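You operate a simulated robot arm through the tools that you are given. There is no shell and no other tool. Be economical: measure what you need, move in short steps, check, and stop when the job is done.

You run a simulated robot arm. Do the job below in one go: nothing can be reset, and whatever is moved stays where it is left.

TASK
Turn the roller dial to FINE.

Only the result counts: the job must be done as asked and must still hold three seconds after the hand-in. Knocking over, shifting, dropping, spilling or breaking anything else fails it.

THE ROBOT
A 6-joint arm with a two-finger parallel gripper on a trunk, on a base that drives. Base frame: it is fixed to the floor where the robot stands at the start and does not move with it; the origin is under the middle of the robot, x ahead of it, y to its left, z up. Units: mm, rad, N and s.
Its first joint turns from -2.897 to 2.897 rad. Places, roughly: roller dial [700, 0, 1100]. Payload 4.1 kg.
Tool frame: the origin (TCP) lies between the finger pads and is the grasp point; the fingertips stand 23 mm ahead of it; z points along the fingers, y is the line along which they close. The gripper opens to 94 mm. The fingers are 38 mm wide and 10 mm thick; the gripper's body (54 by 96 mm) begins 39 mm behind the TCP.
Orientation is told as [roll, pitch, yaw] about the base's x, y, z axes, in that order, counted from this pose: with the fingers straight down and closing along the base's y, the tool's x points along the base's -x, its y along +y and its z along -z.

THE INTERFACE
- The arm moves only by the tool servo_tool. Its arguments are lists of equal length, an entry for each row: "linear": the shift along the tool's x, y, z in units of 20 mm (1.0 is 20 mm), a list of three; "angular": the turn, a rotation vector about the tool's x, y, z in units of 5 degrees (1.0 is 5 degrees), a list of three; "jaw": the closure in counts, from 0 (fully open) to 255 (shut). In form: {"linear": [[tx, ty, tz], ...], "angular": [[wx, wy, wz], ...], "jaw": [jaw, ...]}. A call has 1 to 8 rows; each row shifts and turns the commanded pose from where the row before left it, along the tool's axes as they then stand. A call with a number of a shift or a turn outside -1 to 1 is refused whole. Each row takes 0.2 s and may step no farther than 50 mm and 0.15 rad from the row before; otherwise, or with a gripper value out of range, the whole call is refused. Where a pose cannot be reached the arm comes as near as it can. A force on the tool above 40 N (or 10 N above the force at the start of the call, whichever is more), or a blocked arm, ends the call early, and 0.2 s more pass. The fingers move at their own pace (about 45 mm/s each) and stop on an object; they squeeze with about 43 N. The grip force told is the motor's: it shows also when the fingers shut on nothing. Time passes only in rows, and 0.2 s behind the last, so rows that do not move let the fingers close. The reply holds the time, the measured pose of the TCP, the force on the tool along the base axes, the opening and the grip force, in the units named above and with some noise.
- Cameras (640 x 400 px; columns grow to the right, rows downward): "scene" is now at [19.5, 149.1, 1562.8]; the picture's right is [-0.20, -0.98, 0.00], its down [-0.67, 0.14, -0.73] and it looks along [0.71, -0.14, -0.69] (base axes); focal length 254 px, centre (320, 200). "wrist" rides on the gripper at [86, 16, -74] in the tool frame; the picture's right is [-0.18, 0.98, 0.00], its down [-0.58, -0.11, -0.81] and it looks along [-0.79, -0.15, 0.59] (tool axes); focal length 243 px, centre (320, 200). There is no depth. A picture from a camera that has moved, and an enlarged one, comes with that camera's place and axes in the base frame and with its lens.
- snapshot(camera): a new picture of that camera. The clock stands still meanwhile.
- move_column(by): slides the trunk up (or, below 0, down) by that many mm; the arm and the scene camera ride with it, the base frame stays. It gives what a move gives, with no picture.
- drive_base(legs): drives the robot by 1 to 6 legs, each [ahead, turn to the left] in mm and rad, along the robot's own axes; the way and the turn of a leg run together, so that a leg with both is an arc; at most 1500 mm and 3.142 rad a leg. The arm and the cameras ride along, it lands a little off, and it stops where it bumps. It gives what a move gives.
- aim_head(pan, tilt): turns the head with the scene camera to pan (to the left, within 2.705 rad either way) and tilt (down, from -0.506 to 1.204), counted from straight ahead of the robot. It gives what a move gives.
- close_up(camera, box): a new picture of the part [left, top, right, bottom] of that camera's present view, enlarged. The clock stands still meanwhile.
- job_done(): hands the job in; it is judged then, once.

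Go step by step. Nothing tells you exact positions but the pictures and the camera data: compare them with the known pose of the tool, close in by small moves and look again before you grip or let go. The budget is 120 turns and 98 pictures, counting those below and the enlarged ones. Unless the task says otherwise, let go and move clear before handing in, and close with one line.

The tools are called after "Call:" as a command line: name --argument value ..., lists and objects as JSON in quotes. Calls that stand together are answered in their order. servo_tool: Moves the arm, as the interface text tells. Its arguments: {"type":"object","properties":{"linear":{"type":"array","items":{"type":"array","items":{"type":"number"}}},"angular":{"type":"array","items":{"type":"array","items":{"type":"number"}}},"jaw":{"type":"array","items":{"type":"number"}}},"required":["linear","angular","jaw"]} The other tools are called the same way: move_column (by) slides the trunk up or down; drive_base (legs) drives the base; aim_head (pan, tilt) turns the head that bears the scene camera; snapshot (camera) takes a picture; close_up (camera, box) takes an enlarged picture of a part of a camera's view; job_done () hands the job in.

At the start:

```text
t: 0.0
tcp_pos: [479.3, 128.2, 1000.2]
tcp_rot: [0.001, 0.002, 0.0]
force: [-0.4, 0.0, -0.1]
finger_gap: 94.1
gripper_force: 0.1
trunk travel left (down, up): [-525.0, 65.0]
robot x, y, heading: [-2.1, 2.5, 0.003]
head pan, tilt: [-0.201, 0.757]
```

scene: 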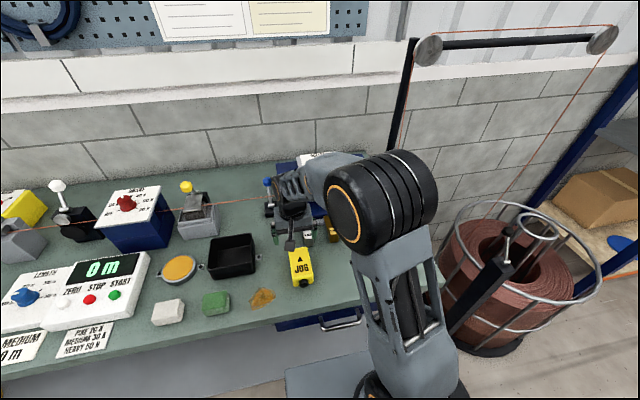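
wrist: 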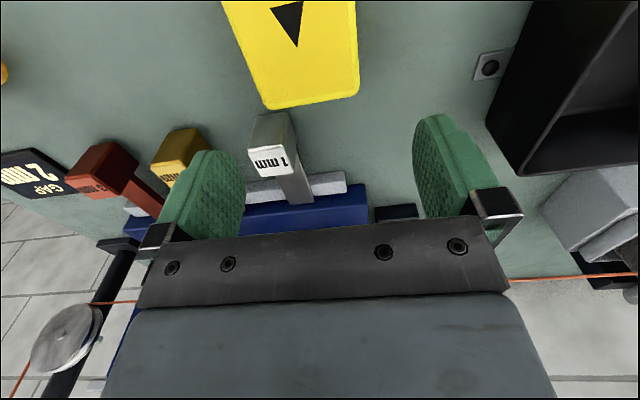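

The arm hides the area where the dial should be (about pixel 323,157 in the scene view). I'll zoom in on both views to see what's there.

Call:
close_up --camera "scene" --box '[220, 130, 380, 330]'

Call:
close_up --camera "scene" --box '[0, 150, 320, 350]'

```text
2.00 times, centred on (300, 230) of scene
camera zoom: at [19.5, 149.1, 1562.8], right [-0.2, -0.98, 0.0], down [-0.67, 0.14, -0.73], along [0.71, -0.14, -0.69], focal length 508 px, centre (360, 140)
```

zoom: 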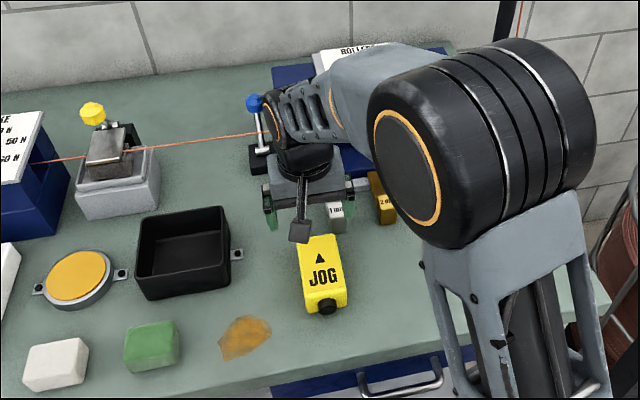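

```text
2.00 times, centred on (160, 250) of scene
camera zoom: at [19.5, 149.1, 1562.8], right [-0.2, -0.98, 0.0], down [-0.67, 0.14, -0.73], along [0.71, -0.14, -0.69], focal length 508 px, centre (640, 100)
```

zoom: 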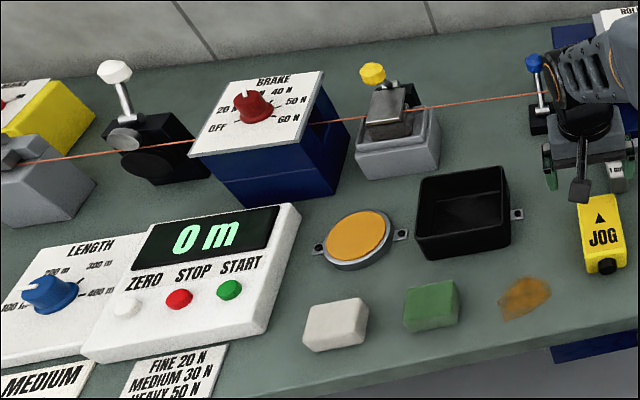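

The ROLLER box sits behind the arm. I'll lift the arm straight up, then look at the box with the wrist and scene cameras.

Call:
servo_tool --linear '[[0, 0, -1], [0, 0, -1], [0, 0, -1], [0, 0, -1], [0, 0, -1], [0, 0, -1], [0, 0, -1], [0, 0, -1]]' --angular '[[0, 0, 0], [0, 0, 0], [0, 0, 0], [0, 0, 0], [0, 0, 0], [0, 0, 0], [0, 0, 0], [0, 0, 0]]' --jaw '[0, 0, 0, 0, 0, 0, 0, 0]'

Call:
snapshot --camera "wrist"

Call:
snapshot --camera "scene"

```text
t: 1.8
tcp_pos: [477.9, 130.4, 1159.4]
tcp_rot: [0.001, 0.0, -0.001]
force: [-0.3, 0.0, -0.4]
finger_gap: 94.1
gripper_force: 0.1
trunk travel left (down, up): [-525.0, 65.0]
robot x, y, heading: [-2.3, 2.7, -0.001]
head pan, tilt: [-0.201, 0.757]
```

```text
93 pictures are left
camera wrist: at [392.2, 145.0, 1235.2], right [0.18, 0.98, 0.0], down [0.58, -0.11, 0.81], along [0.79, -0.15, -0.59], focal length 243 px, centre (320, 200)
```

wrist: 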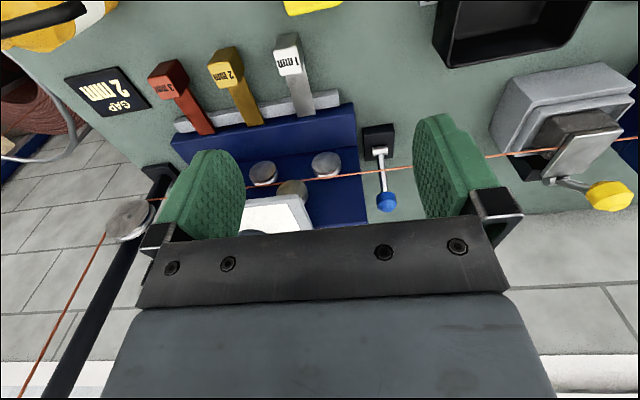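

```text
92 pictures are left
camera scene: at [19.4, 149.0, 1562.8], right [-0.2, -0.98, 0.0], down [-0.67, 0.14, -0.73], along [0.71, -0.14, -0.69], focal length 254 px, centre (320, 200)
```

scene: 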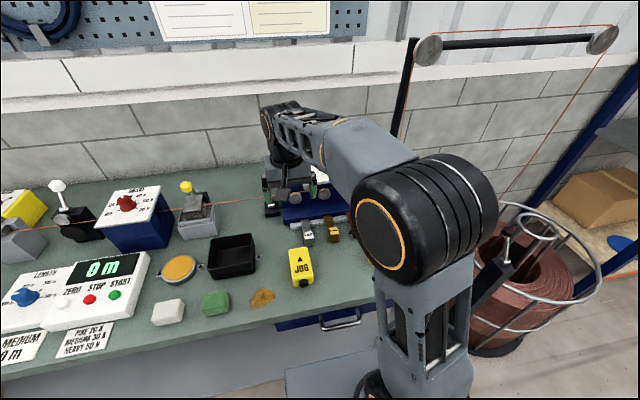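

The wrist view shows the roller box, but the gripper covers the dial. I'll go up and back so the dial shows between the fingers.

Call:
servo_tool --linear '[[1, 0, -1], [1, 0, -1], [1, 0, -1], [1, 0, -1], [1, 0, -1], [1, 0, -1], [0, 0, -1], [0, 0, -1]]' --angular '[[0, 0, 0], [0, 0, 0], [0, 0, 0], [0, 0, 0], [0, 0, 0], [0, 0, 0], [0, 0, 0], [0, 0, 0]]' --jaw '[0, 0, 0, 0, 0, 0, 0, 0]'

Call:
snapshot --camera "wrist"

Call:
snapshot --camera "scene"

```text
t: 3.6
tcp_pos: [357.0, 129.3, 1320.4]
tcp_rot: [0.0, 0.001, -0.001]
force: [0.1, 0.4, -1.3]
finger_gap: 93.8
gripper_force: 0.1
trunk travel left (down, up): [-525.0, 65.0]
robot x, y, heading: [3.1, -0.8, 0.001]
head pan, tilt: [-0.201, 0.757]
```

```text
91 pictures are left
camera wrist: at [271.7, 144.5, 1395.6], right [0.18, 0.98, 0.0], down [0.58, -0.11, 0.81], along [0.79, -0.15, -0.59], focal length 243 px, centre (320, 200)
```

wrist: 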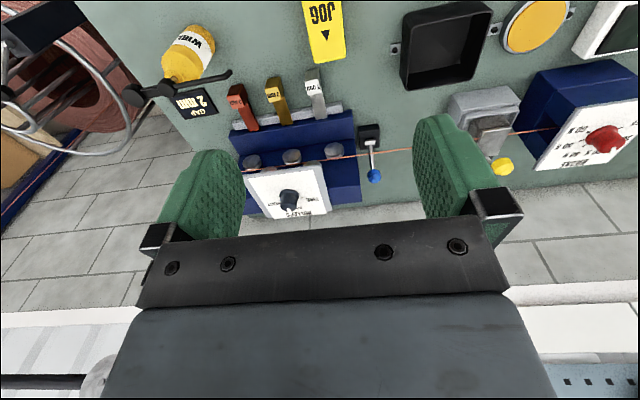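

```text
90 pictures are left
camera scene: at [19.5, 149.1, 1562.8], right [-0.2, -0.98, 0.0], down [-0.67, 0.14, -0.73], along [0.71, -0.14, -0.69], focal length 254 px, centre (320, 200)
```

scene: 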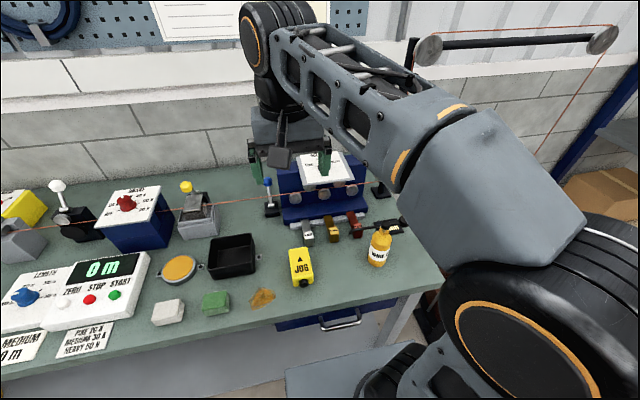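

Call:
close_up --camera "wrist" --box '[230, 130, 370, 230]'

Call:
close_up --camera "scene" --box '[260, 140, 400, 240]'

```text
4.00 times, centred on (300, 180) of wrist
camera zoom: at [271.7, 144.5, 1395.6], right [0.18, 0.98, 0.0], down [0.58, -0.11, 0.81], along [0.79, -0.15, -0.59], focal length 970 px, centre (400, 280)
```

zoom: 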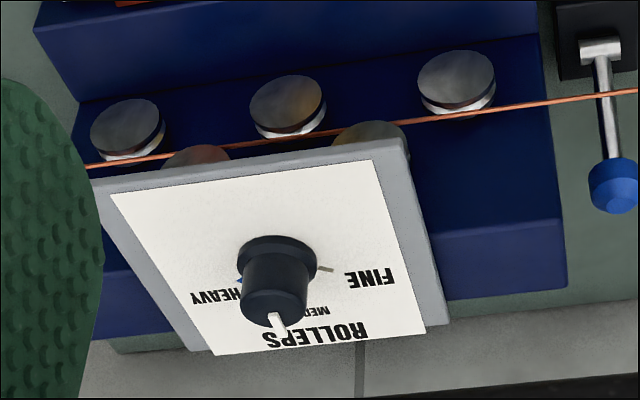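

```text
4.00 times, centred on (330, 190) of scene
camera zoom: at [19.5, 149.1, 1562.8], right [-0.2, -0.98, 0.0], down [-0.67, 0.14, -0.73], along [0.71, -0.14, -0.69], focal length 1016 px, centre (280, 240)
```

zoom: 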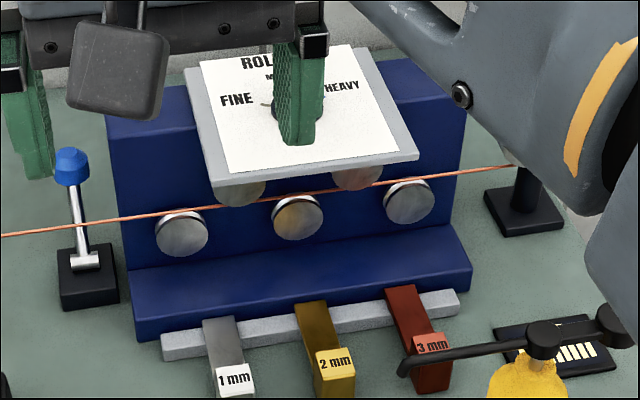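

The dial pointer is at MEDIUM, pointing away from the robot, and FINE is on the left (+y) side. I'll move the tool left to uncover the dial for the scene camera.

Call:
servo_tool --linear '[[0, 1, 0], [0, 1, 0], [0, 1, 0], [0, 1, 0], [0, 1, 0]]' --angular '[[0, 0, 0], [0, 0, 0], [0, 0, 0], [0, 0, 0], [0, 0, 0]]' --jaw '[0, 0, 0, 0, 0]'

Call:
close_up --camera "scene" --box '[280, 130, 380, 193]'

Call:
snapshot --camera "wrist"

```text
t: 4.8
tcp_pos: [359.9, 228.7, 1322.7]
tcp_rot: [0.001, 0.0, -0.001]
force: [-0.5, -0.5, -0.1]
finger_gap: 94.0
gripper_force: 0.1
trunk travel left (down, up): [-525.0, 65.0]
robot x, y, heading: [-5.2, -1.0, 0.0]
head pan, tilt: [-0.201, 0.757]
```

```text
6.35 times, centred on (330, 162) of scene
camera zoom: at [19.5, 149.4, 1562.8], right [-0.2, -0.98, 0.0], down [-0.67, 0.14, -0.73], along [0.71, -0.14, -0.69], focal length 1613 px, centre (256, 444)
```

zoom: 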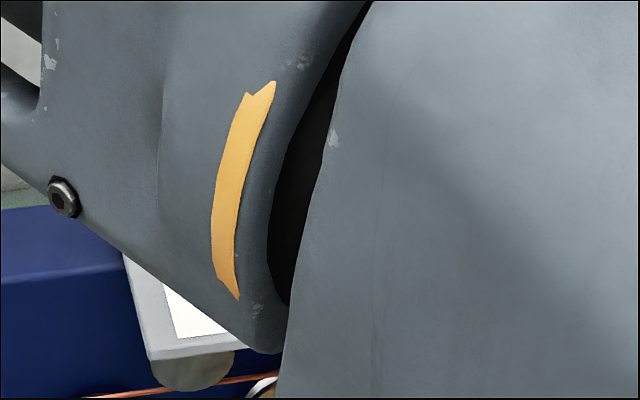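

```text
86 pictures are left
camera wrist: at [272.6, 245.6, 1396.5], right [0.18, 0.98, 0.0], down [0.58, -0.11, 0.81], along [0.79, -0.15, -0.59], focal length 243 px, centre (320, 200)
```

wrist: 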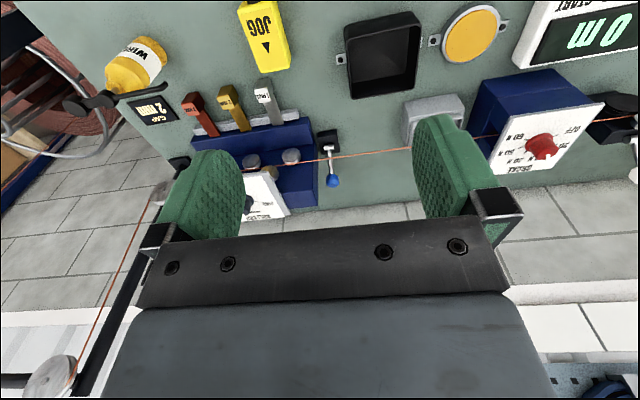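

The forearm blocks the scene view on this side, so I'll go to the right instead.

Call:
servo_tool --linear '[[0, -1, 0], [0, -1, 0], [0, -1, 0], [0, -1, 0], [0, -1, 0], [0, -1, 0], [0, -1, 0], [0, -1, 0]]' --angular '[[0, 0, 0], [0, 0, 0], [0, 0, 0], [0, 0, 0], [0, 0, 0], [0, 0, 0], [0, 0, 0], [0, 0, 0]]' --jaw '[0, 0, 0, 0, 0, 0, 0, 0]'

Call:
servo_tool --linear '[[0, -1, 0], [0, -1, 0], [0, -1, 0], [0, -1, 0], [0, -1, 0], [0, -1, 0]]' --angular '[[0, 0, 0], [0, 0, 0], [0, 0, 0], [0, 0, 0], [0, 0, 0], [0, 0, 0]]' --jaw '[0, 0, 0, 0, 0, 0]'

Call:
close_up --camera "scene" --box '[280, 130, 380, 193]'

Call:
snapshot --camera "wrist"

```text
t: 6.6
tcp_pos: [358.8, 68.9, 1318.3]
tcp_rot: [-0.001, 0.0, 0.0]
force: [0.1, 0.7, -0.1]
finger_gap: 94.2
gripper_force: 0.0
trunk travel left (down, up): [-525.0, 65.0]
robot x, y, heading: [-4.0, -2.6, -0.005]
head pan, tilt: [-0.201, 0.757]
```

```text
t: 8.0
tcp_pos: [358.2, -51.0, 1319.1]
tcp_rot: [0.0, 0.0, 0.0]
force: [1.0, 0.7, 0.7]
finger_gap: 94.0
gripper_force: 0.1
trunk travel left (down, up): [-525.0, 65.0]
robot x, y, heading: [-0.1, 1.1, -0.003]
head pan, tilt: [-0.201, 0.757]
```

```text
6.35 times, centred on (330, 162) of scene
camera zoom: at [19.5, 148.8, 1562.8], right [-0.2, -0.98, 0.0], down [-0.67, 0.14, -0.73], along [0.71, -0.14, -0.69], focal length 1613 px, centre (256, 444)
```

zoom: 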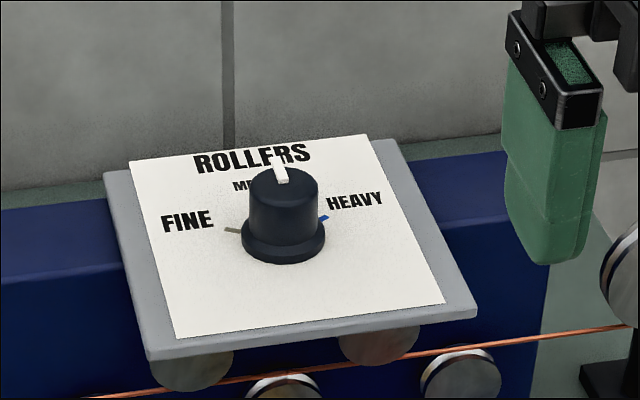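

```text
84 pictures are left
camera wrist: at [272.0, -35.3, 1394.7], right [0.18, 0.98, 0.0], down [0.58, -0.11, 0.81], along [0.79, -0.15, -0.59], focal length 243 px, centre (320, 200)
```

wrist: 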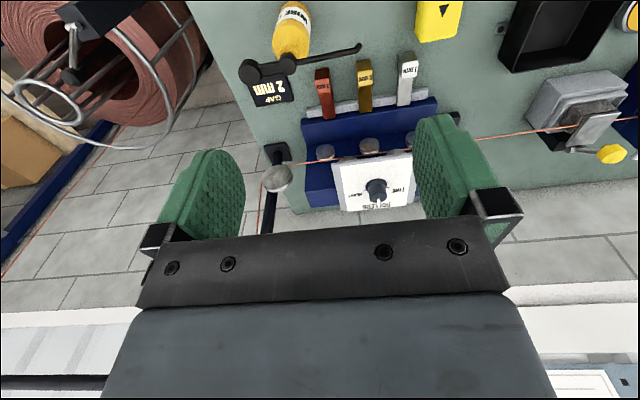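

Triangulating puts the plate level at about z 1107 and the knob at about (623, 16). It's about 32 mm across and 35 mm tall. FINE is about 60° counterclockwise from the current MEDIUM setting. I'll approach above it and check with the wrist camera.

Call:
servo_tool --linear '[[-1, 0.6, 0], [-1, 0.6, 0], [-1, 0.6, 0], [-1, 0.6, 0], [-1, 0.5, 0], [-1, 0.45, 0], [-1, 0, 0.5], [-1, 0, 0.5]]' --angular '[[0, 0, 0], [0, 0, 0], [0, 0, 0], [0, 0, 0], [0, 0, 0], [0, 0, 0], [0, 0, 0], [0, 0, 0]]' --jaw '[0, 0, 0, 0, 0, 0, 0, 0]'

Call:
servo_tool --linear '[[-1, 0, 0.5], [-1, 0, 0.5], [-1, 0, 0.5], [-1, 0, 0.5]]' --angular '[[0, 0, 0], [0, 0, 0], [0, 0, 0], [0, 0, 0]]' --jaw '[0, 0, 0, 0]'

Call:
snapshot --camera "wrist"

Call:
snapshot --camera "scene"

```text
t: 9.8
tcp_pos: [518.9, 15.4, 1300.5]
tcp_rot: [0.002, -0.002, 0.0]
force: [0.5, -0.5, -0.1]
finger_gap: 93.8
gripper_force: 0.1
trunk travel left (down, up): [-525.0, 65.0]
robot x, y, heading: [0.1, -1.9, -0.002]
head pan, tilt: [-0.201, 0.757]
```

```text
t: 10.8
tcp_pos: [600.4, 16.3, 1259.1]
tcp_rot: [0.0, 0.0, -0.001]
force: [0.2, -0.4, 0.1]
finger_gap: 94.0
gripper_force: 0.0
trunk travel left (down, up): [-525.0, 65.0]
robot x, y, heading: [-0.0, -2.6, 0.001]
head pan, tilt: [-0.201, 0.757]
```

```text
83 pictures are left
camera wrist: at [512.8, 32.2, 1334.7], right [0.18, 0.98, 0.0], down [0.58, -0.11, 0.81], along [0.79, -0.15, -0.59], focal length 243 px, centre (320, 200)
```

wrist: 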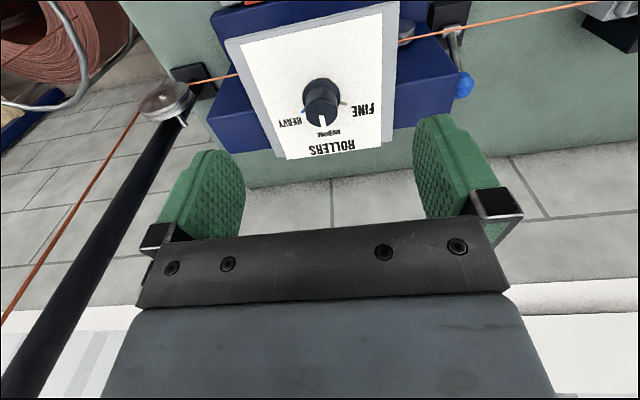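

```text
82 pictures are left
camera scene: at [20.2, 149.1, 1562.8], right [-0.2, -0.98, 0.0], down [-0.67, 0.14, -0.73], along [0.71, -0.14, -0.69], focal length 254 px, centre (320, 200)
```

scene: 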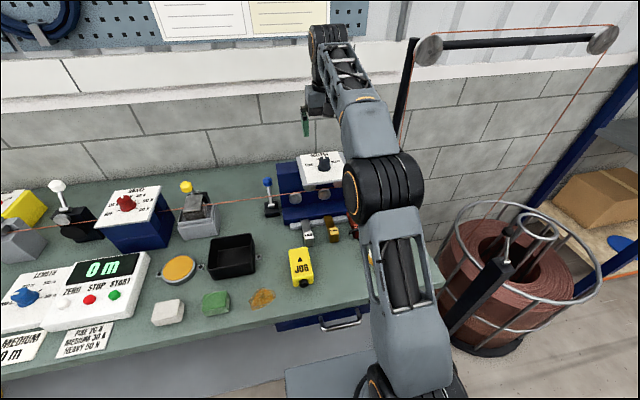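

I'll zoom in on the knob for a finer fix.

Call:
close_up --camera "wrist" --box '[240, 20, 400, 120]'

Call:
close_up --camera "scene" --box '[280, 130, 360, 180]'

```text
4.00 times, centred on (320, 70) of wrist
camera zoom: at [512.8, 32.2, 1334.7], right [0.18, 0.98, 0.0], down [0.58, -0.11, 0.81], along [0.79, -0.15, -0.59], focal length 970 px, centre (320, 720)
```

zoom: 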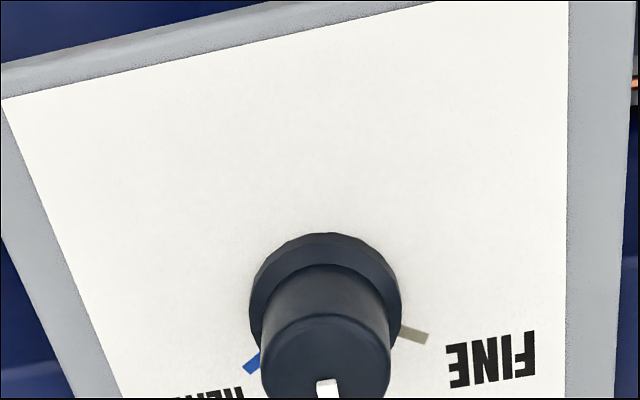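

```text
8.00 times, centred on (320, 155) of scene
camera zoom: at [20.2, 149.1, 1562.8], right [-0.2, -0.98, 0.0], down [-0.67, 0.14, -0.73], along [0.71, -0.14, -0.69], focal length 2032 px, centre (320, 560)
```

zoom: 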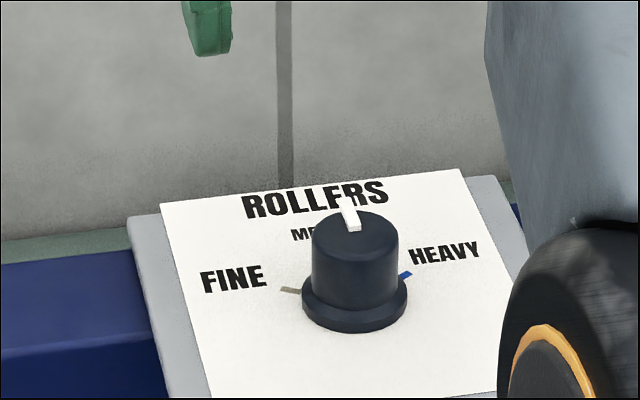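

The fix now suggests the knob is at about (659, 8) with the plate near z 1080. I'll move forward to above it and re-check.

Call:
servo_tool --linear '[[-1, -0.2, 0], [-1, -0.2, 0], [-0.8, 0, 0]]' --angular '[[0, 0, 0], [0, 0, 0], [0, 0, 0]]' --jaw '[0, 0, 0]'

Call:
snapshot --camera "wrist"

Call:
snapshot --camera "scene"

```text
t: 11.6
tcp_pos: [625.8, 6.9, 1243.2]
tcp_rot: [0.0, 0.001, 0.0]
force: [0.4, -1.0, 0.3]
finger_gap: 93.9
gripper_force: 0.1
out of reach, approached as far as the arm can: row 2, 3
trunk travel left (down, up): [-525.0, 65.0]
robot x, y, heading: [1.1, -2.3, -0.002]
head pan, tilt: [-0.201, 0.757]
```

```text
79 pictures are left
camera wrist: at [538.9, 23.8, 1317.9], right [0.18, 0.98, 0.0], down [0.58, -0.11, 0.81], along [0.79, -0.15, -0.59], focal length 243 px, centre (320, 200)
```

wrist: 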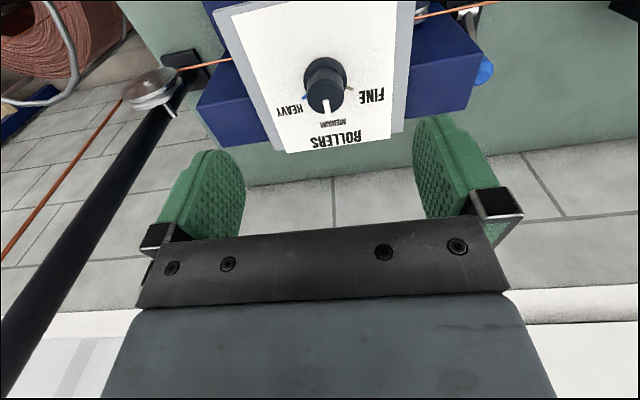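

```text
78 pictures are left
camera scene: at [19.1, 149.0, 1562.8], right [-0.2, -0.98, 0.0], down [-0.67, 0.14, -0.73], along [0.71, -0.14, -0.69], focal length 254 px, centre (320, 200)
```

scene: 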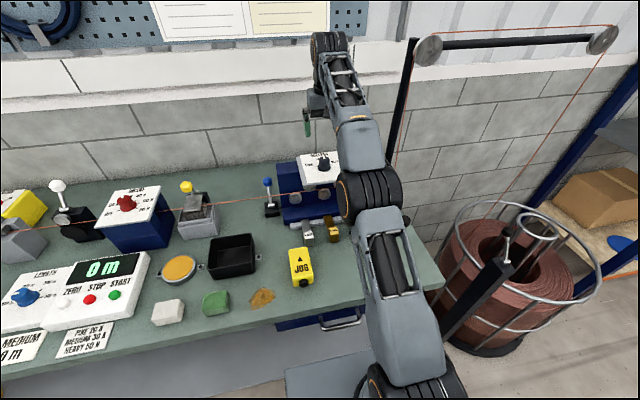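

The arm is at its reach limit at this height. I'll look down to see how much room the base has before the bench.

Call:
aim_head --pan 0.0 --tilt 1.2

Call:
snapshot --camera "scene"

Call:
close_up --camera "wrist" --box '[240, 20, 400, 120]'

```text
t: 12.5
tcp_pos: [627.1, 7.4, 1241.1]
tcp_rot: [-0.001, 0.0, 0.0]
force: [0.4, 0.6, 0.3]
finger_gap: 94.2
gripper_force: 0.0
trunk travel left (down, up): [-525.0, 65.0]
robot x, y, heading: [-1.0, -1.5, 0.0]
head pan, tilt: [0.0, 1.201]
```

```text
77 pictures are left
camera scene: at [-5.3, 165.5, 1531.8], right [0.0, -1.0, 0.0], down [-0.93, 0.0, -0.36], along [0.36, 0.0, -0.93], focal length 254 px, centre (320, 200)
```

scene: 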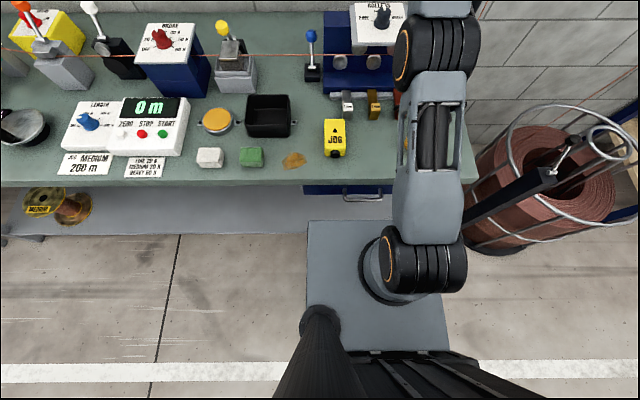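

```text
4.00 times, centred on (320, 70) of wrist
camera zoom: at [539.2, 23.8, 1317.8], right [0.18, 0.98, 0.0], down [0.58, -0.11, 0.81], along [0.79, -0.15, -0.59], focal length 970 px, centre (320, 720)
```

zoom: 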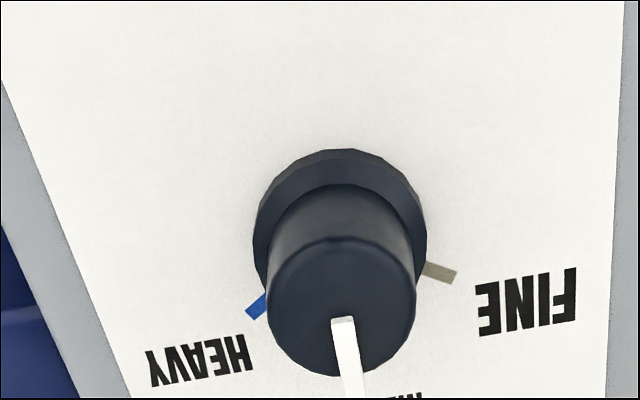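

The refined knob position is about (658, 7), with the plate at z≈1080 and the knob top at about 1116, right at the reach limit. I'll zoom in on the base front to see whether a short drive forward is safe.

Call:
close_up --camera "scene" --box '[240, 170, 480, 320]'

Call:
close_up --camera "scene" --box '[300, 0, 428, 80]'

```text
2.67 times, centred on (360, 245) of scene
camera zoom: at [-5.3, 165.5, 1531.8], right [0.0, -1.0, 0.0], down [-0.93, 0.0, -0.36], along [0.36, 0.0, -0.93], focal length 677 px, centre (213, 80)
```

zoom: 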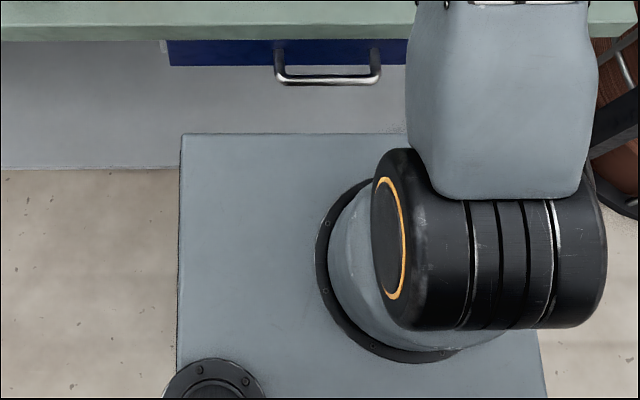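

```text
5.00 times, centred on (364, 40) of scene
camera zoom: at [-5.3, 165.5, 1531.8], right [0.0, -1.0, 0.0], down [-0.93, 0.0, -0.36], along [0.36, 0.0, -0.93], focal length 1270 px, centre (100, 1000)
```

zoom: 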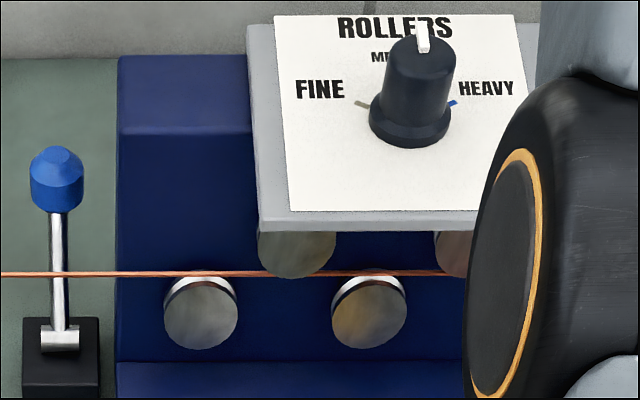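

The mounting plate's front is about 90 mm short of the bench edge, so a short 35 mm drive is reasonable. With the tool raised well clear, I'll drive forward that little bit.

Call:
drive_base --legs '[[35, 0]]'

Call:
aim_head --pan -0.201 --tilt 0.757

Call:
snapshot --camera "scene"

Call:
close_up --camera "wrist" --box '[240, 20, 400, 120]'

```text
t: 13.3
tcp_pos: [662.9, 7.1, 1242.7]
tcp_rot: [-0.001, 0.002, 0.001]
force: [0.6, 0.4, -0.3]
finger_gap: 93.6
gripper_force: 0.0
trunk travel left (down, up): [-525.0, 65.0]
robot x, y, heading: [35.0, -1.2, 0.002]
head pan, tilt: [0.0, 1.201]
```

```text
t: 14.2
tcp_pos: [662.3, 8.2, 1242.3]
tcp_rot: [0.001, -0.001, 0.0]
force: [0.3, 0.1, 0.2]
finger_gap: 94.1
gripper_force: 0.1
trunk travel left (down, up): [-525.0, 65.0]
robot x, y, heading: [33.3, -1.9, 0.003]
head pan, tilt: [-0.201, 0.757]
```

```text
73 pictures are left
camera scene: at [54.8, 149.1, 1562.8], right [-0.2, -0.98, 0.0], down [-0.67, 0.14, -0.73], along [0.71, -0.14, -0.69], focal length 254 px, centre (320, 200)
```

scene: 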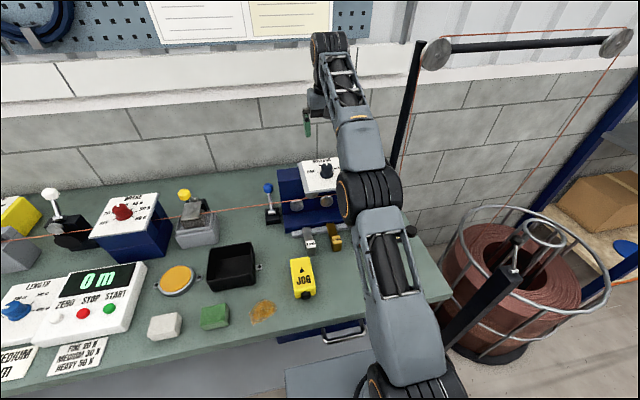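

```text
4.00 times, centred on (320, 70) of wrist
camera zoom: at [574.6, 23.9, 1317.5], right [0.18, 0.98, 0.0], down [0.58, -0.11, 0.81], along [0.79, -0.15, -0.59], focal length 970 px, centre (320, 720)
```

zoom: 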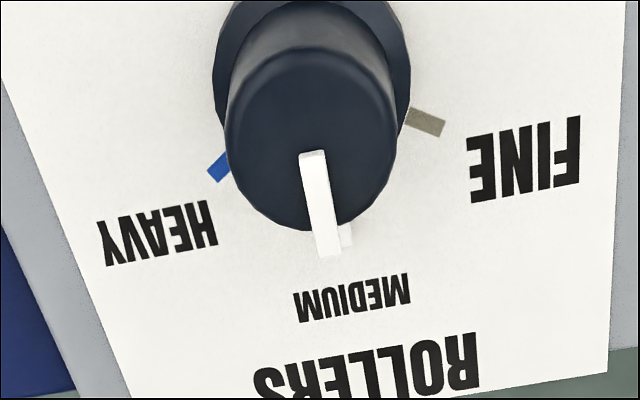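

All views agree on the knob axis at about (658, 6.5). I'll centre on it and descend to just above the knob.

Call:
servo_tool --linear '[[0.22, -0.06, 1], [0, 0, 1], [0, 0, 1], [0, 0, 1], [0, 0, 0.5], [0, 0, 0]]' --angular '[[0, 0, 0], [0, 0, 0], [0, 0, 0], [0, 0, 0], [0, 0, 0], [0, 0, 0]]' --jaw '[0, 0, 0, 0, 0, 0]'

Call:
snapshot --camera "wrist"

Call:
close_up --camera "scene" --box '[270, 110, 390, 185]'

```text
t: 15.7
tcp_pos: [656.6, 6.8, 1152.5]
tcp_rot: [0.0, -0.001, 0.001]
force: [0.0, 0.5, 0.7]
finger_gap: 94.0
gripper_force: 0.0
trunk travel left (down, up): [-525.0, 65.0]
robot x, y, heading: [35.4, -1.4, 0.003]
head pan, tilt: [-0.201, 0.757]
```

```text
71 pictures are left
camera wrist: at [570.3, 22.8, 1227.3], right [0.18, 0.98, 0.0], down [0.58, -0.11, 0.81], along [0.79, -0.15, -0.59], focal length 243 px, centre (320, 200)
```

wrist: 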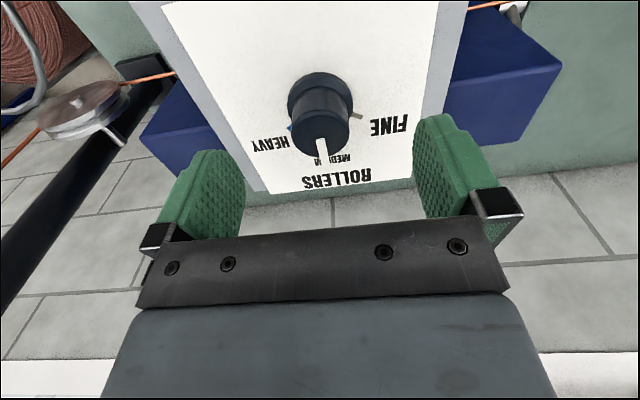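

```text
5.33 times, centred on (330, 148) of scene
camera zoom: at [54.8, 149.0, 1562.9], right [-0.2, -0.98, 0.0], down [-0.67, 0.14, -0.73], along [0.71, -0.14, -0.69], focal length 1355 px, centre (267, 480)
```

zoom: 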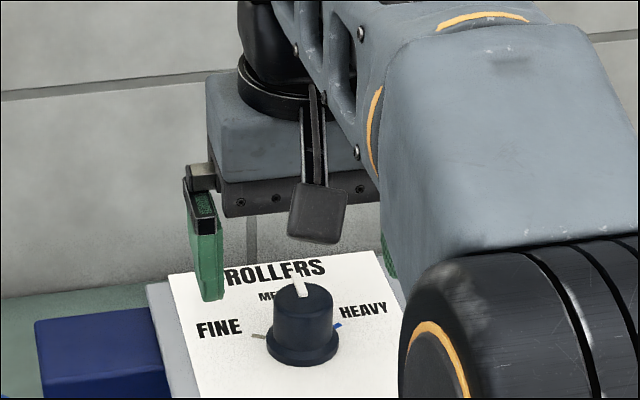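

It's aligned. I'll descend to grip height, with the fingertips about 15 mm above the plate, and check before closing.

Call:
servo_tool --linear '[[0, 0, 0.6], [0, 0, 0.6], [0, 0, 0.5], [0, 0, 0]]' --angular '[[0, 0, 0], [0, 0, 0], [0, 0, 0], [0, 0, 0]]' --jaw '[0, 0, 0, 0]'

Call:
snapshot --camera "wrist"

Call:
close_up --camera "scene" --box '[270, 130, 366, 190]'

```text
t: 16.6
tcp_pos: [656.5, 7.0, 1118.3]
tcp_rot: [0.001, 0.001, 0.001]
force: [-0.2, 0.2, 0.7]
finger_gap: 93.8
gripper_force: 0.1
trunk travel left (down, up): [-525.0, 65.0]
robot x, y, heading: [32.0, 2.4, -0.004]
head pan, tilt: [-0.201, 0.757]
```

```text
69 pictures are left
camera wrist: at [570.4, 23.2, 1193.6], right [0.18, 0.98, 0.0], down [0.58, -0.11, 0.81], along [0.79, -0.15, -0.59], focal length 243 px, centre (320, 200)
```

wrist: 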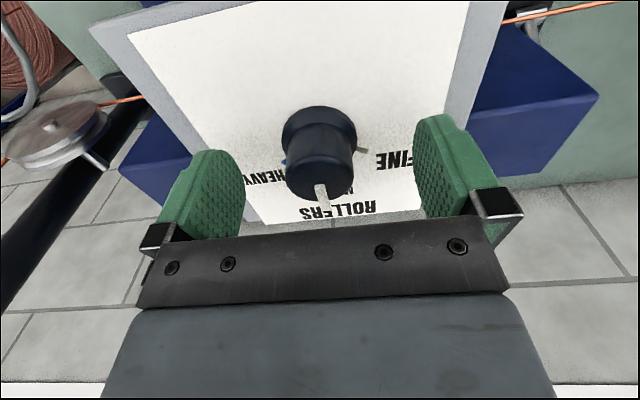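

```text
6.67 times, centred on (318, 160) of scene
camera zoom: at [54.8, 149.0, 1562.9], right [-0.2, -0.98, 0.0], down [-0.67, 0.14, -0.73], along [0.71, -0.14, -0.69], focal length 1693 px, centre (333, 467)
```

zoom: 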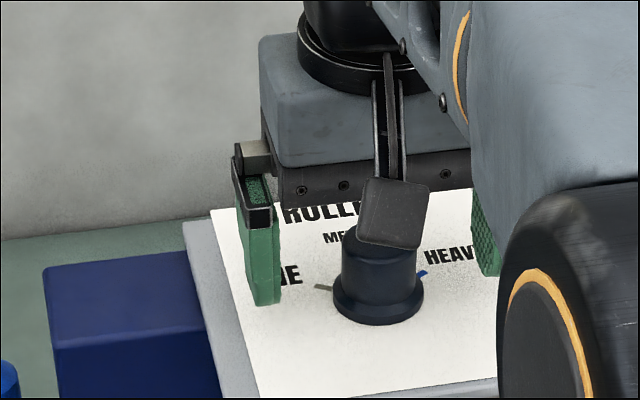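

The fingers straddle the knob with clearance. I'll close on it.

Call:
servo_tool --linear '[[0, 0, 0], [0, 0, 0], [0, 0, 0], [0, 0, 0], [0, 0, 0], [0, 0, 0]]' --angular '[[0, 0, 0], [0, 0, 0], [0, 0, 0], [0, 0, 0], [0, 0, 0], [0, 0, 0]]' --jaw '[255, 255, 255, 255, 255, 255]'

Call:
snapshot --camera "wrist"

```text
t: 18.1
tcp_pos: [656.4, 6.7, 1118.2]
tcp_rot: [0.001, 0.001, 0.0]
force: [0.0, -2.4, -0.5]
finger_gap: 33.1
gripper_force: 44.9
trunk travel left (down, up): [-525.0, 65.0]
robot x, y, heading: [37.1, -1.7, 0.001]
head pan, tilt: [-0.201, 0.757]
```

```text
67 pictures are left
camera wrist: at [570.4, 22.5, 1193.8], right [0.18, 0.98, 0.0], down [0.58, -0.11, 0.81], along [0.79, -0.15, -0.59], focal length 243 px, centre (320, 200)
```

wrist: 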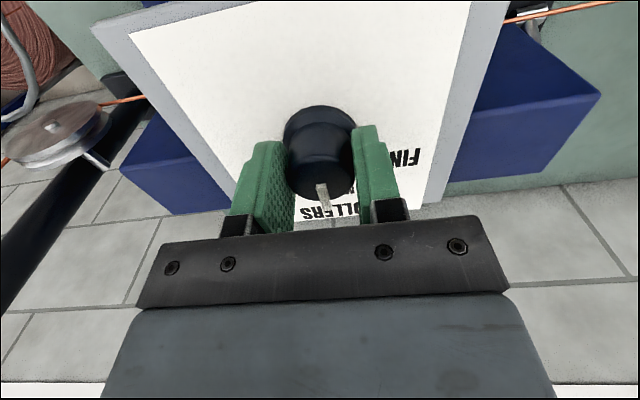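

Gripped at 33 mm. I'll turn 15° counterclockwise (seen from above) and check.

Call:
servo_tool --linear '[[0, 0, 0], [0, 0, 0], [0, 0, 0], [0, 0, 0]]' --angular '[[0, 0, -1], [0, 0, -1], [0, 0, -1], [0, 0, 0]]' --jaw '[255, 255, 255, 255]'

Call:
snapshot --camera "wrist"

```text
t: 19.1
tcp_pos: [656.5, 6.8, 1118.5]
tcp_rot: [0.0, 0.0, 0.263]
force: [3.9, -4.6, 3.9]
finger_gap: 32.9
gripper_force: 44.9
trunk travel left (down, up): [-525.0, 65.0]
robot x, y, heading: [33.5, 3.1, -0.002]
head pan, tilt: [-0.201, 0.757]
```

```text
66 pictures are left
camera wrist: at [569.1, -1.0, 1193.7], right [-0.08, 1.0, 0.0], down [0.59, 0.05, 0.81], along [0.8, 0.06, -0.59], focal length 243 px, centre (320, 200)
```

wrist: 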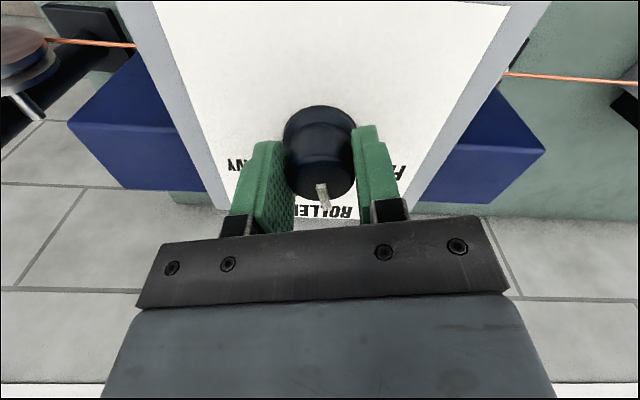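

The knob turns with the gripper and isn't slipping. I'll continue toward 60°.

Call:
servo_tool --linear '[[0, 0, 0], [0, 0, 0], [0, 0, 0], [0, 0, 0], [0, 0, 0], [0, 0, 0], [0, 0, 0], [0, 0, 0]]' --angular '[[0, 0, -1], [0, 0, -1], [0, 0, -1], [0, 0, -1], [0, 0, -1], [0, 0, -1], [0, 0, -1], [0, 0, 0]]' --jaw '[255, 255, 255, 255, 255, 255, 255, 255]'

Call:
servo_tool --linear '[[0, 0, 0], [0, 0, 0], [0, 0, 0]]' --angular '[[0, 0, -1], [0, 0, -1], [0, 0, 0]]' --jaw '[255, 255, 255]'

Call:
snapshot --camera "wrist"

Call:
close_up --camera "scene" --box '[270, 130, 366, 190]'

```text
t: 20.9
tcp_pos: [658.5, 4.9, 1117.4]
tcp_rot: [0.0, -0.001, 0.872]
force: [12.1, -10.1, 9.5]
finger_gap: 33.5
gripper_force: 45.0
trunk travel left (down, up): [-525.0, 65.0]
robot x, y, heading: [38.5, 3.6, 0.001]
head pan, tilt: [-0.201, 0.757]
```

```text
t: 21.6
tcp_pos: [658.1, 3.1, 1118.4]
tcp_rot: [0.001, -0.002, 1.048]
force: [16.1, -11.5, 13.1]
finger_gap: 33.4
gripper_force: 44.7
trunk travel left (down, up): [-525.0, 65.0]
robot x, y, heading: [32.9, -0.9, -0.003]
head pan, tilt: [-0.201, 0.757]
```

```text
65 pictures are left
camera wrist: at [600.4, -62.3, 1193.6], right [-0.76, 0.65, 0.0], down [0.38, 0.45, 0.81], along [0.53, 0.61, -0.59], focal length 243 px, centre (320, 200)
```

wrist: 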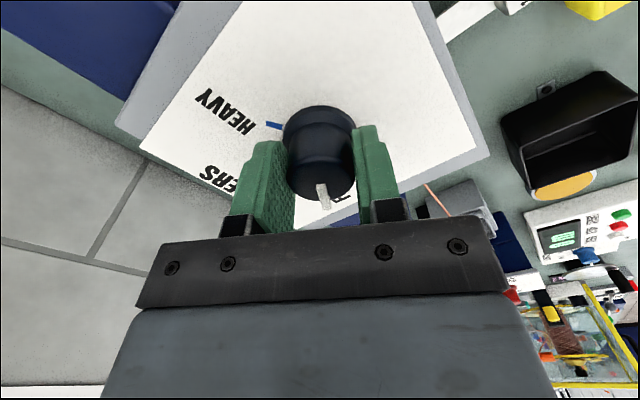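

```text
6.67 times, centred on (318, 160) of scene
camera zoom: at [56.2, 146.9, 1563.1], right [-0.2, -0.98, 0.0], down [-0.67, 0.14, -0.73], along [0.71, -0.14, -0.69], focal length 1693 px, centre (333, 467)
```

zoom: 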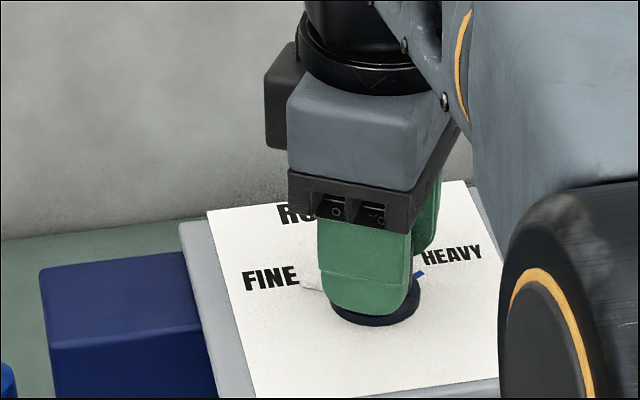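

The tool has turned 60° and the pointer seems to be at the FINE tick. I'll open, rise straight up and check.

Call:
servo_tool --linear '[[0, 0, 0], [0, 0, 0], [0, 0, 0], [0, 0, 0], [0, 0, 0]]' --angular '[[0, 0, 0], [0, 0, 0], [0, 0, 0], [0, 0, 0], [0, 0, 0]]' --jaw '[60, 60, 60, 60, 60]'

Call:
servo_tool --linear '[[0, 0, -1], [0, 0, -1], [0, 0, -1], [0, 0, -1], [0, 0, -1]]' --angular '[[0, 0, 0], [0, 0, 0], [0, 0, 0], [0, 0, 0], [0, 0, 0]]' --jaw '[60, 60, 60, 60, 60]'

Call:
close_up --camera "wrist" --box '[200, 0, 440, 150]'

Call:
close_up --camera "scene" --box '[270, 140, 366, 200]'

```text
t: 22.9
tcp_pos: [657.4, 6.6, 1118.0]
tcp_rot: [0.001, 0.0, 1.047]
force: [-0.5, 0.0, -0.2]
finger_gap: 71.7
gripper_force: 0.0
trunk travel left (down, up): [-525.0, 65.0]
robot x, y, heading: [31.2, -1.3, 0.003]
head pan, tilt: [-0.201, 0.757]
```

```text
t: 24.1
tcp_pos: [657.3, 6.7, 1218.6]
tcp_rot: [0.0, 0.0, 1.048]
force: [-0.5, -0.1, -0.3]
finger_gap: 72.0
gripper_force: 0.1
trunk travel left (down, up): [-525.0, 65.0]
robot x, y, heading: [35.4, -0.7, -0.004]
head pan, tilt: [-0.201, 0.757]
```

```text
2.67 times, centred on (320, 75) of wrist
camera zoom: at [599.3, -59.8, 1294.2], right [-0.76, 0.65, 0.0], down [0.39, 0.45, 0.81], along [0.52, 0.61, -0.59], focal length 647 px, centre (320, 533)
```

zoom: 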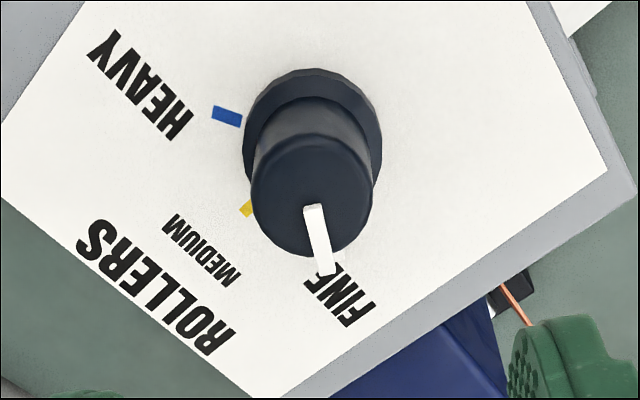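

```text
6.67 times, centred on (318, 170) of scene
camera zoom: at [54.9, 148.9, 1562.8], right [-0.2, -0.98, 0.0], down [-0.67, 0.14, -0.73], along [0.71, -0.14, -0.69], focal length 1693 px, centre (333, 400)
```

zoom: 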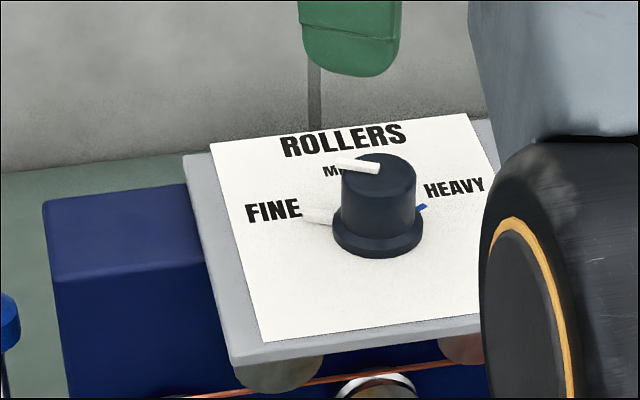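

The pointer now lies over the FINE tick, at about 60–62°, and stayed there after release. The gripper is open and 100 mm clear, so I'm handing in.

Call:
job_done

```text
The job is handed in.
```

The roller dial is turned to FINE, and I handed the job in with the gripper open and clear of the dial.
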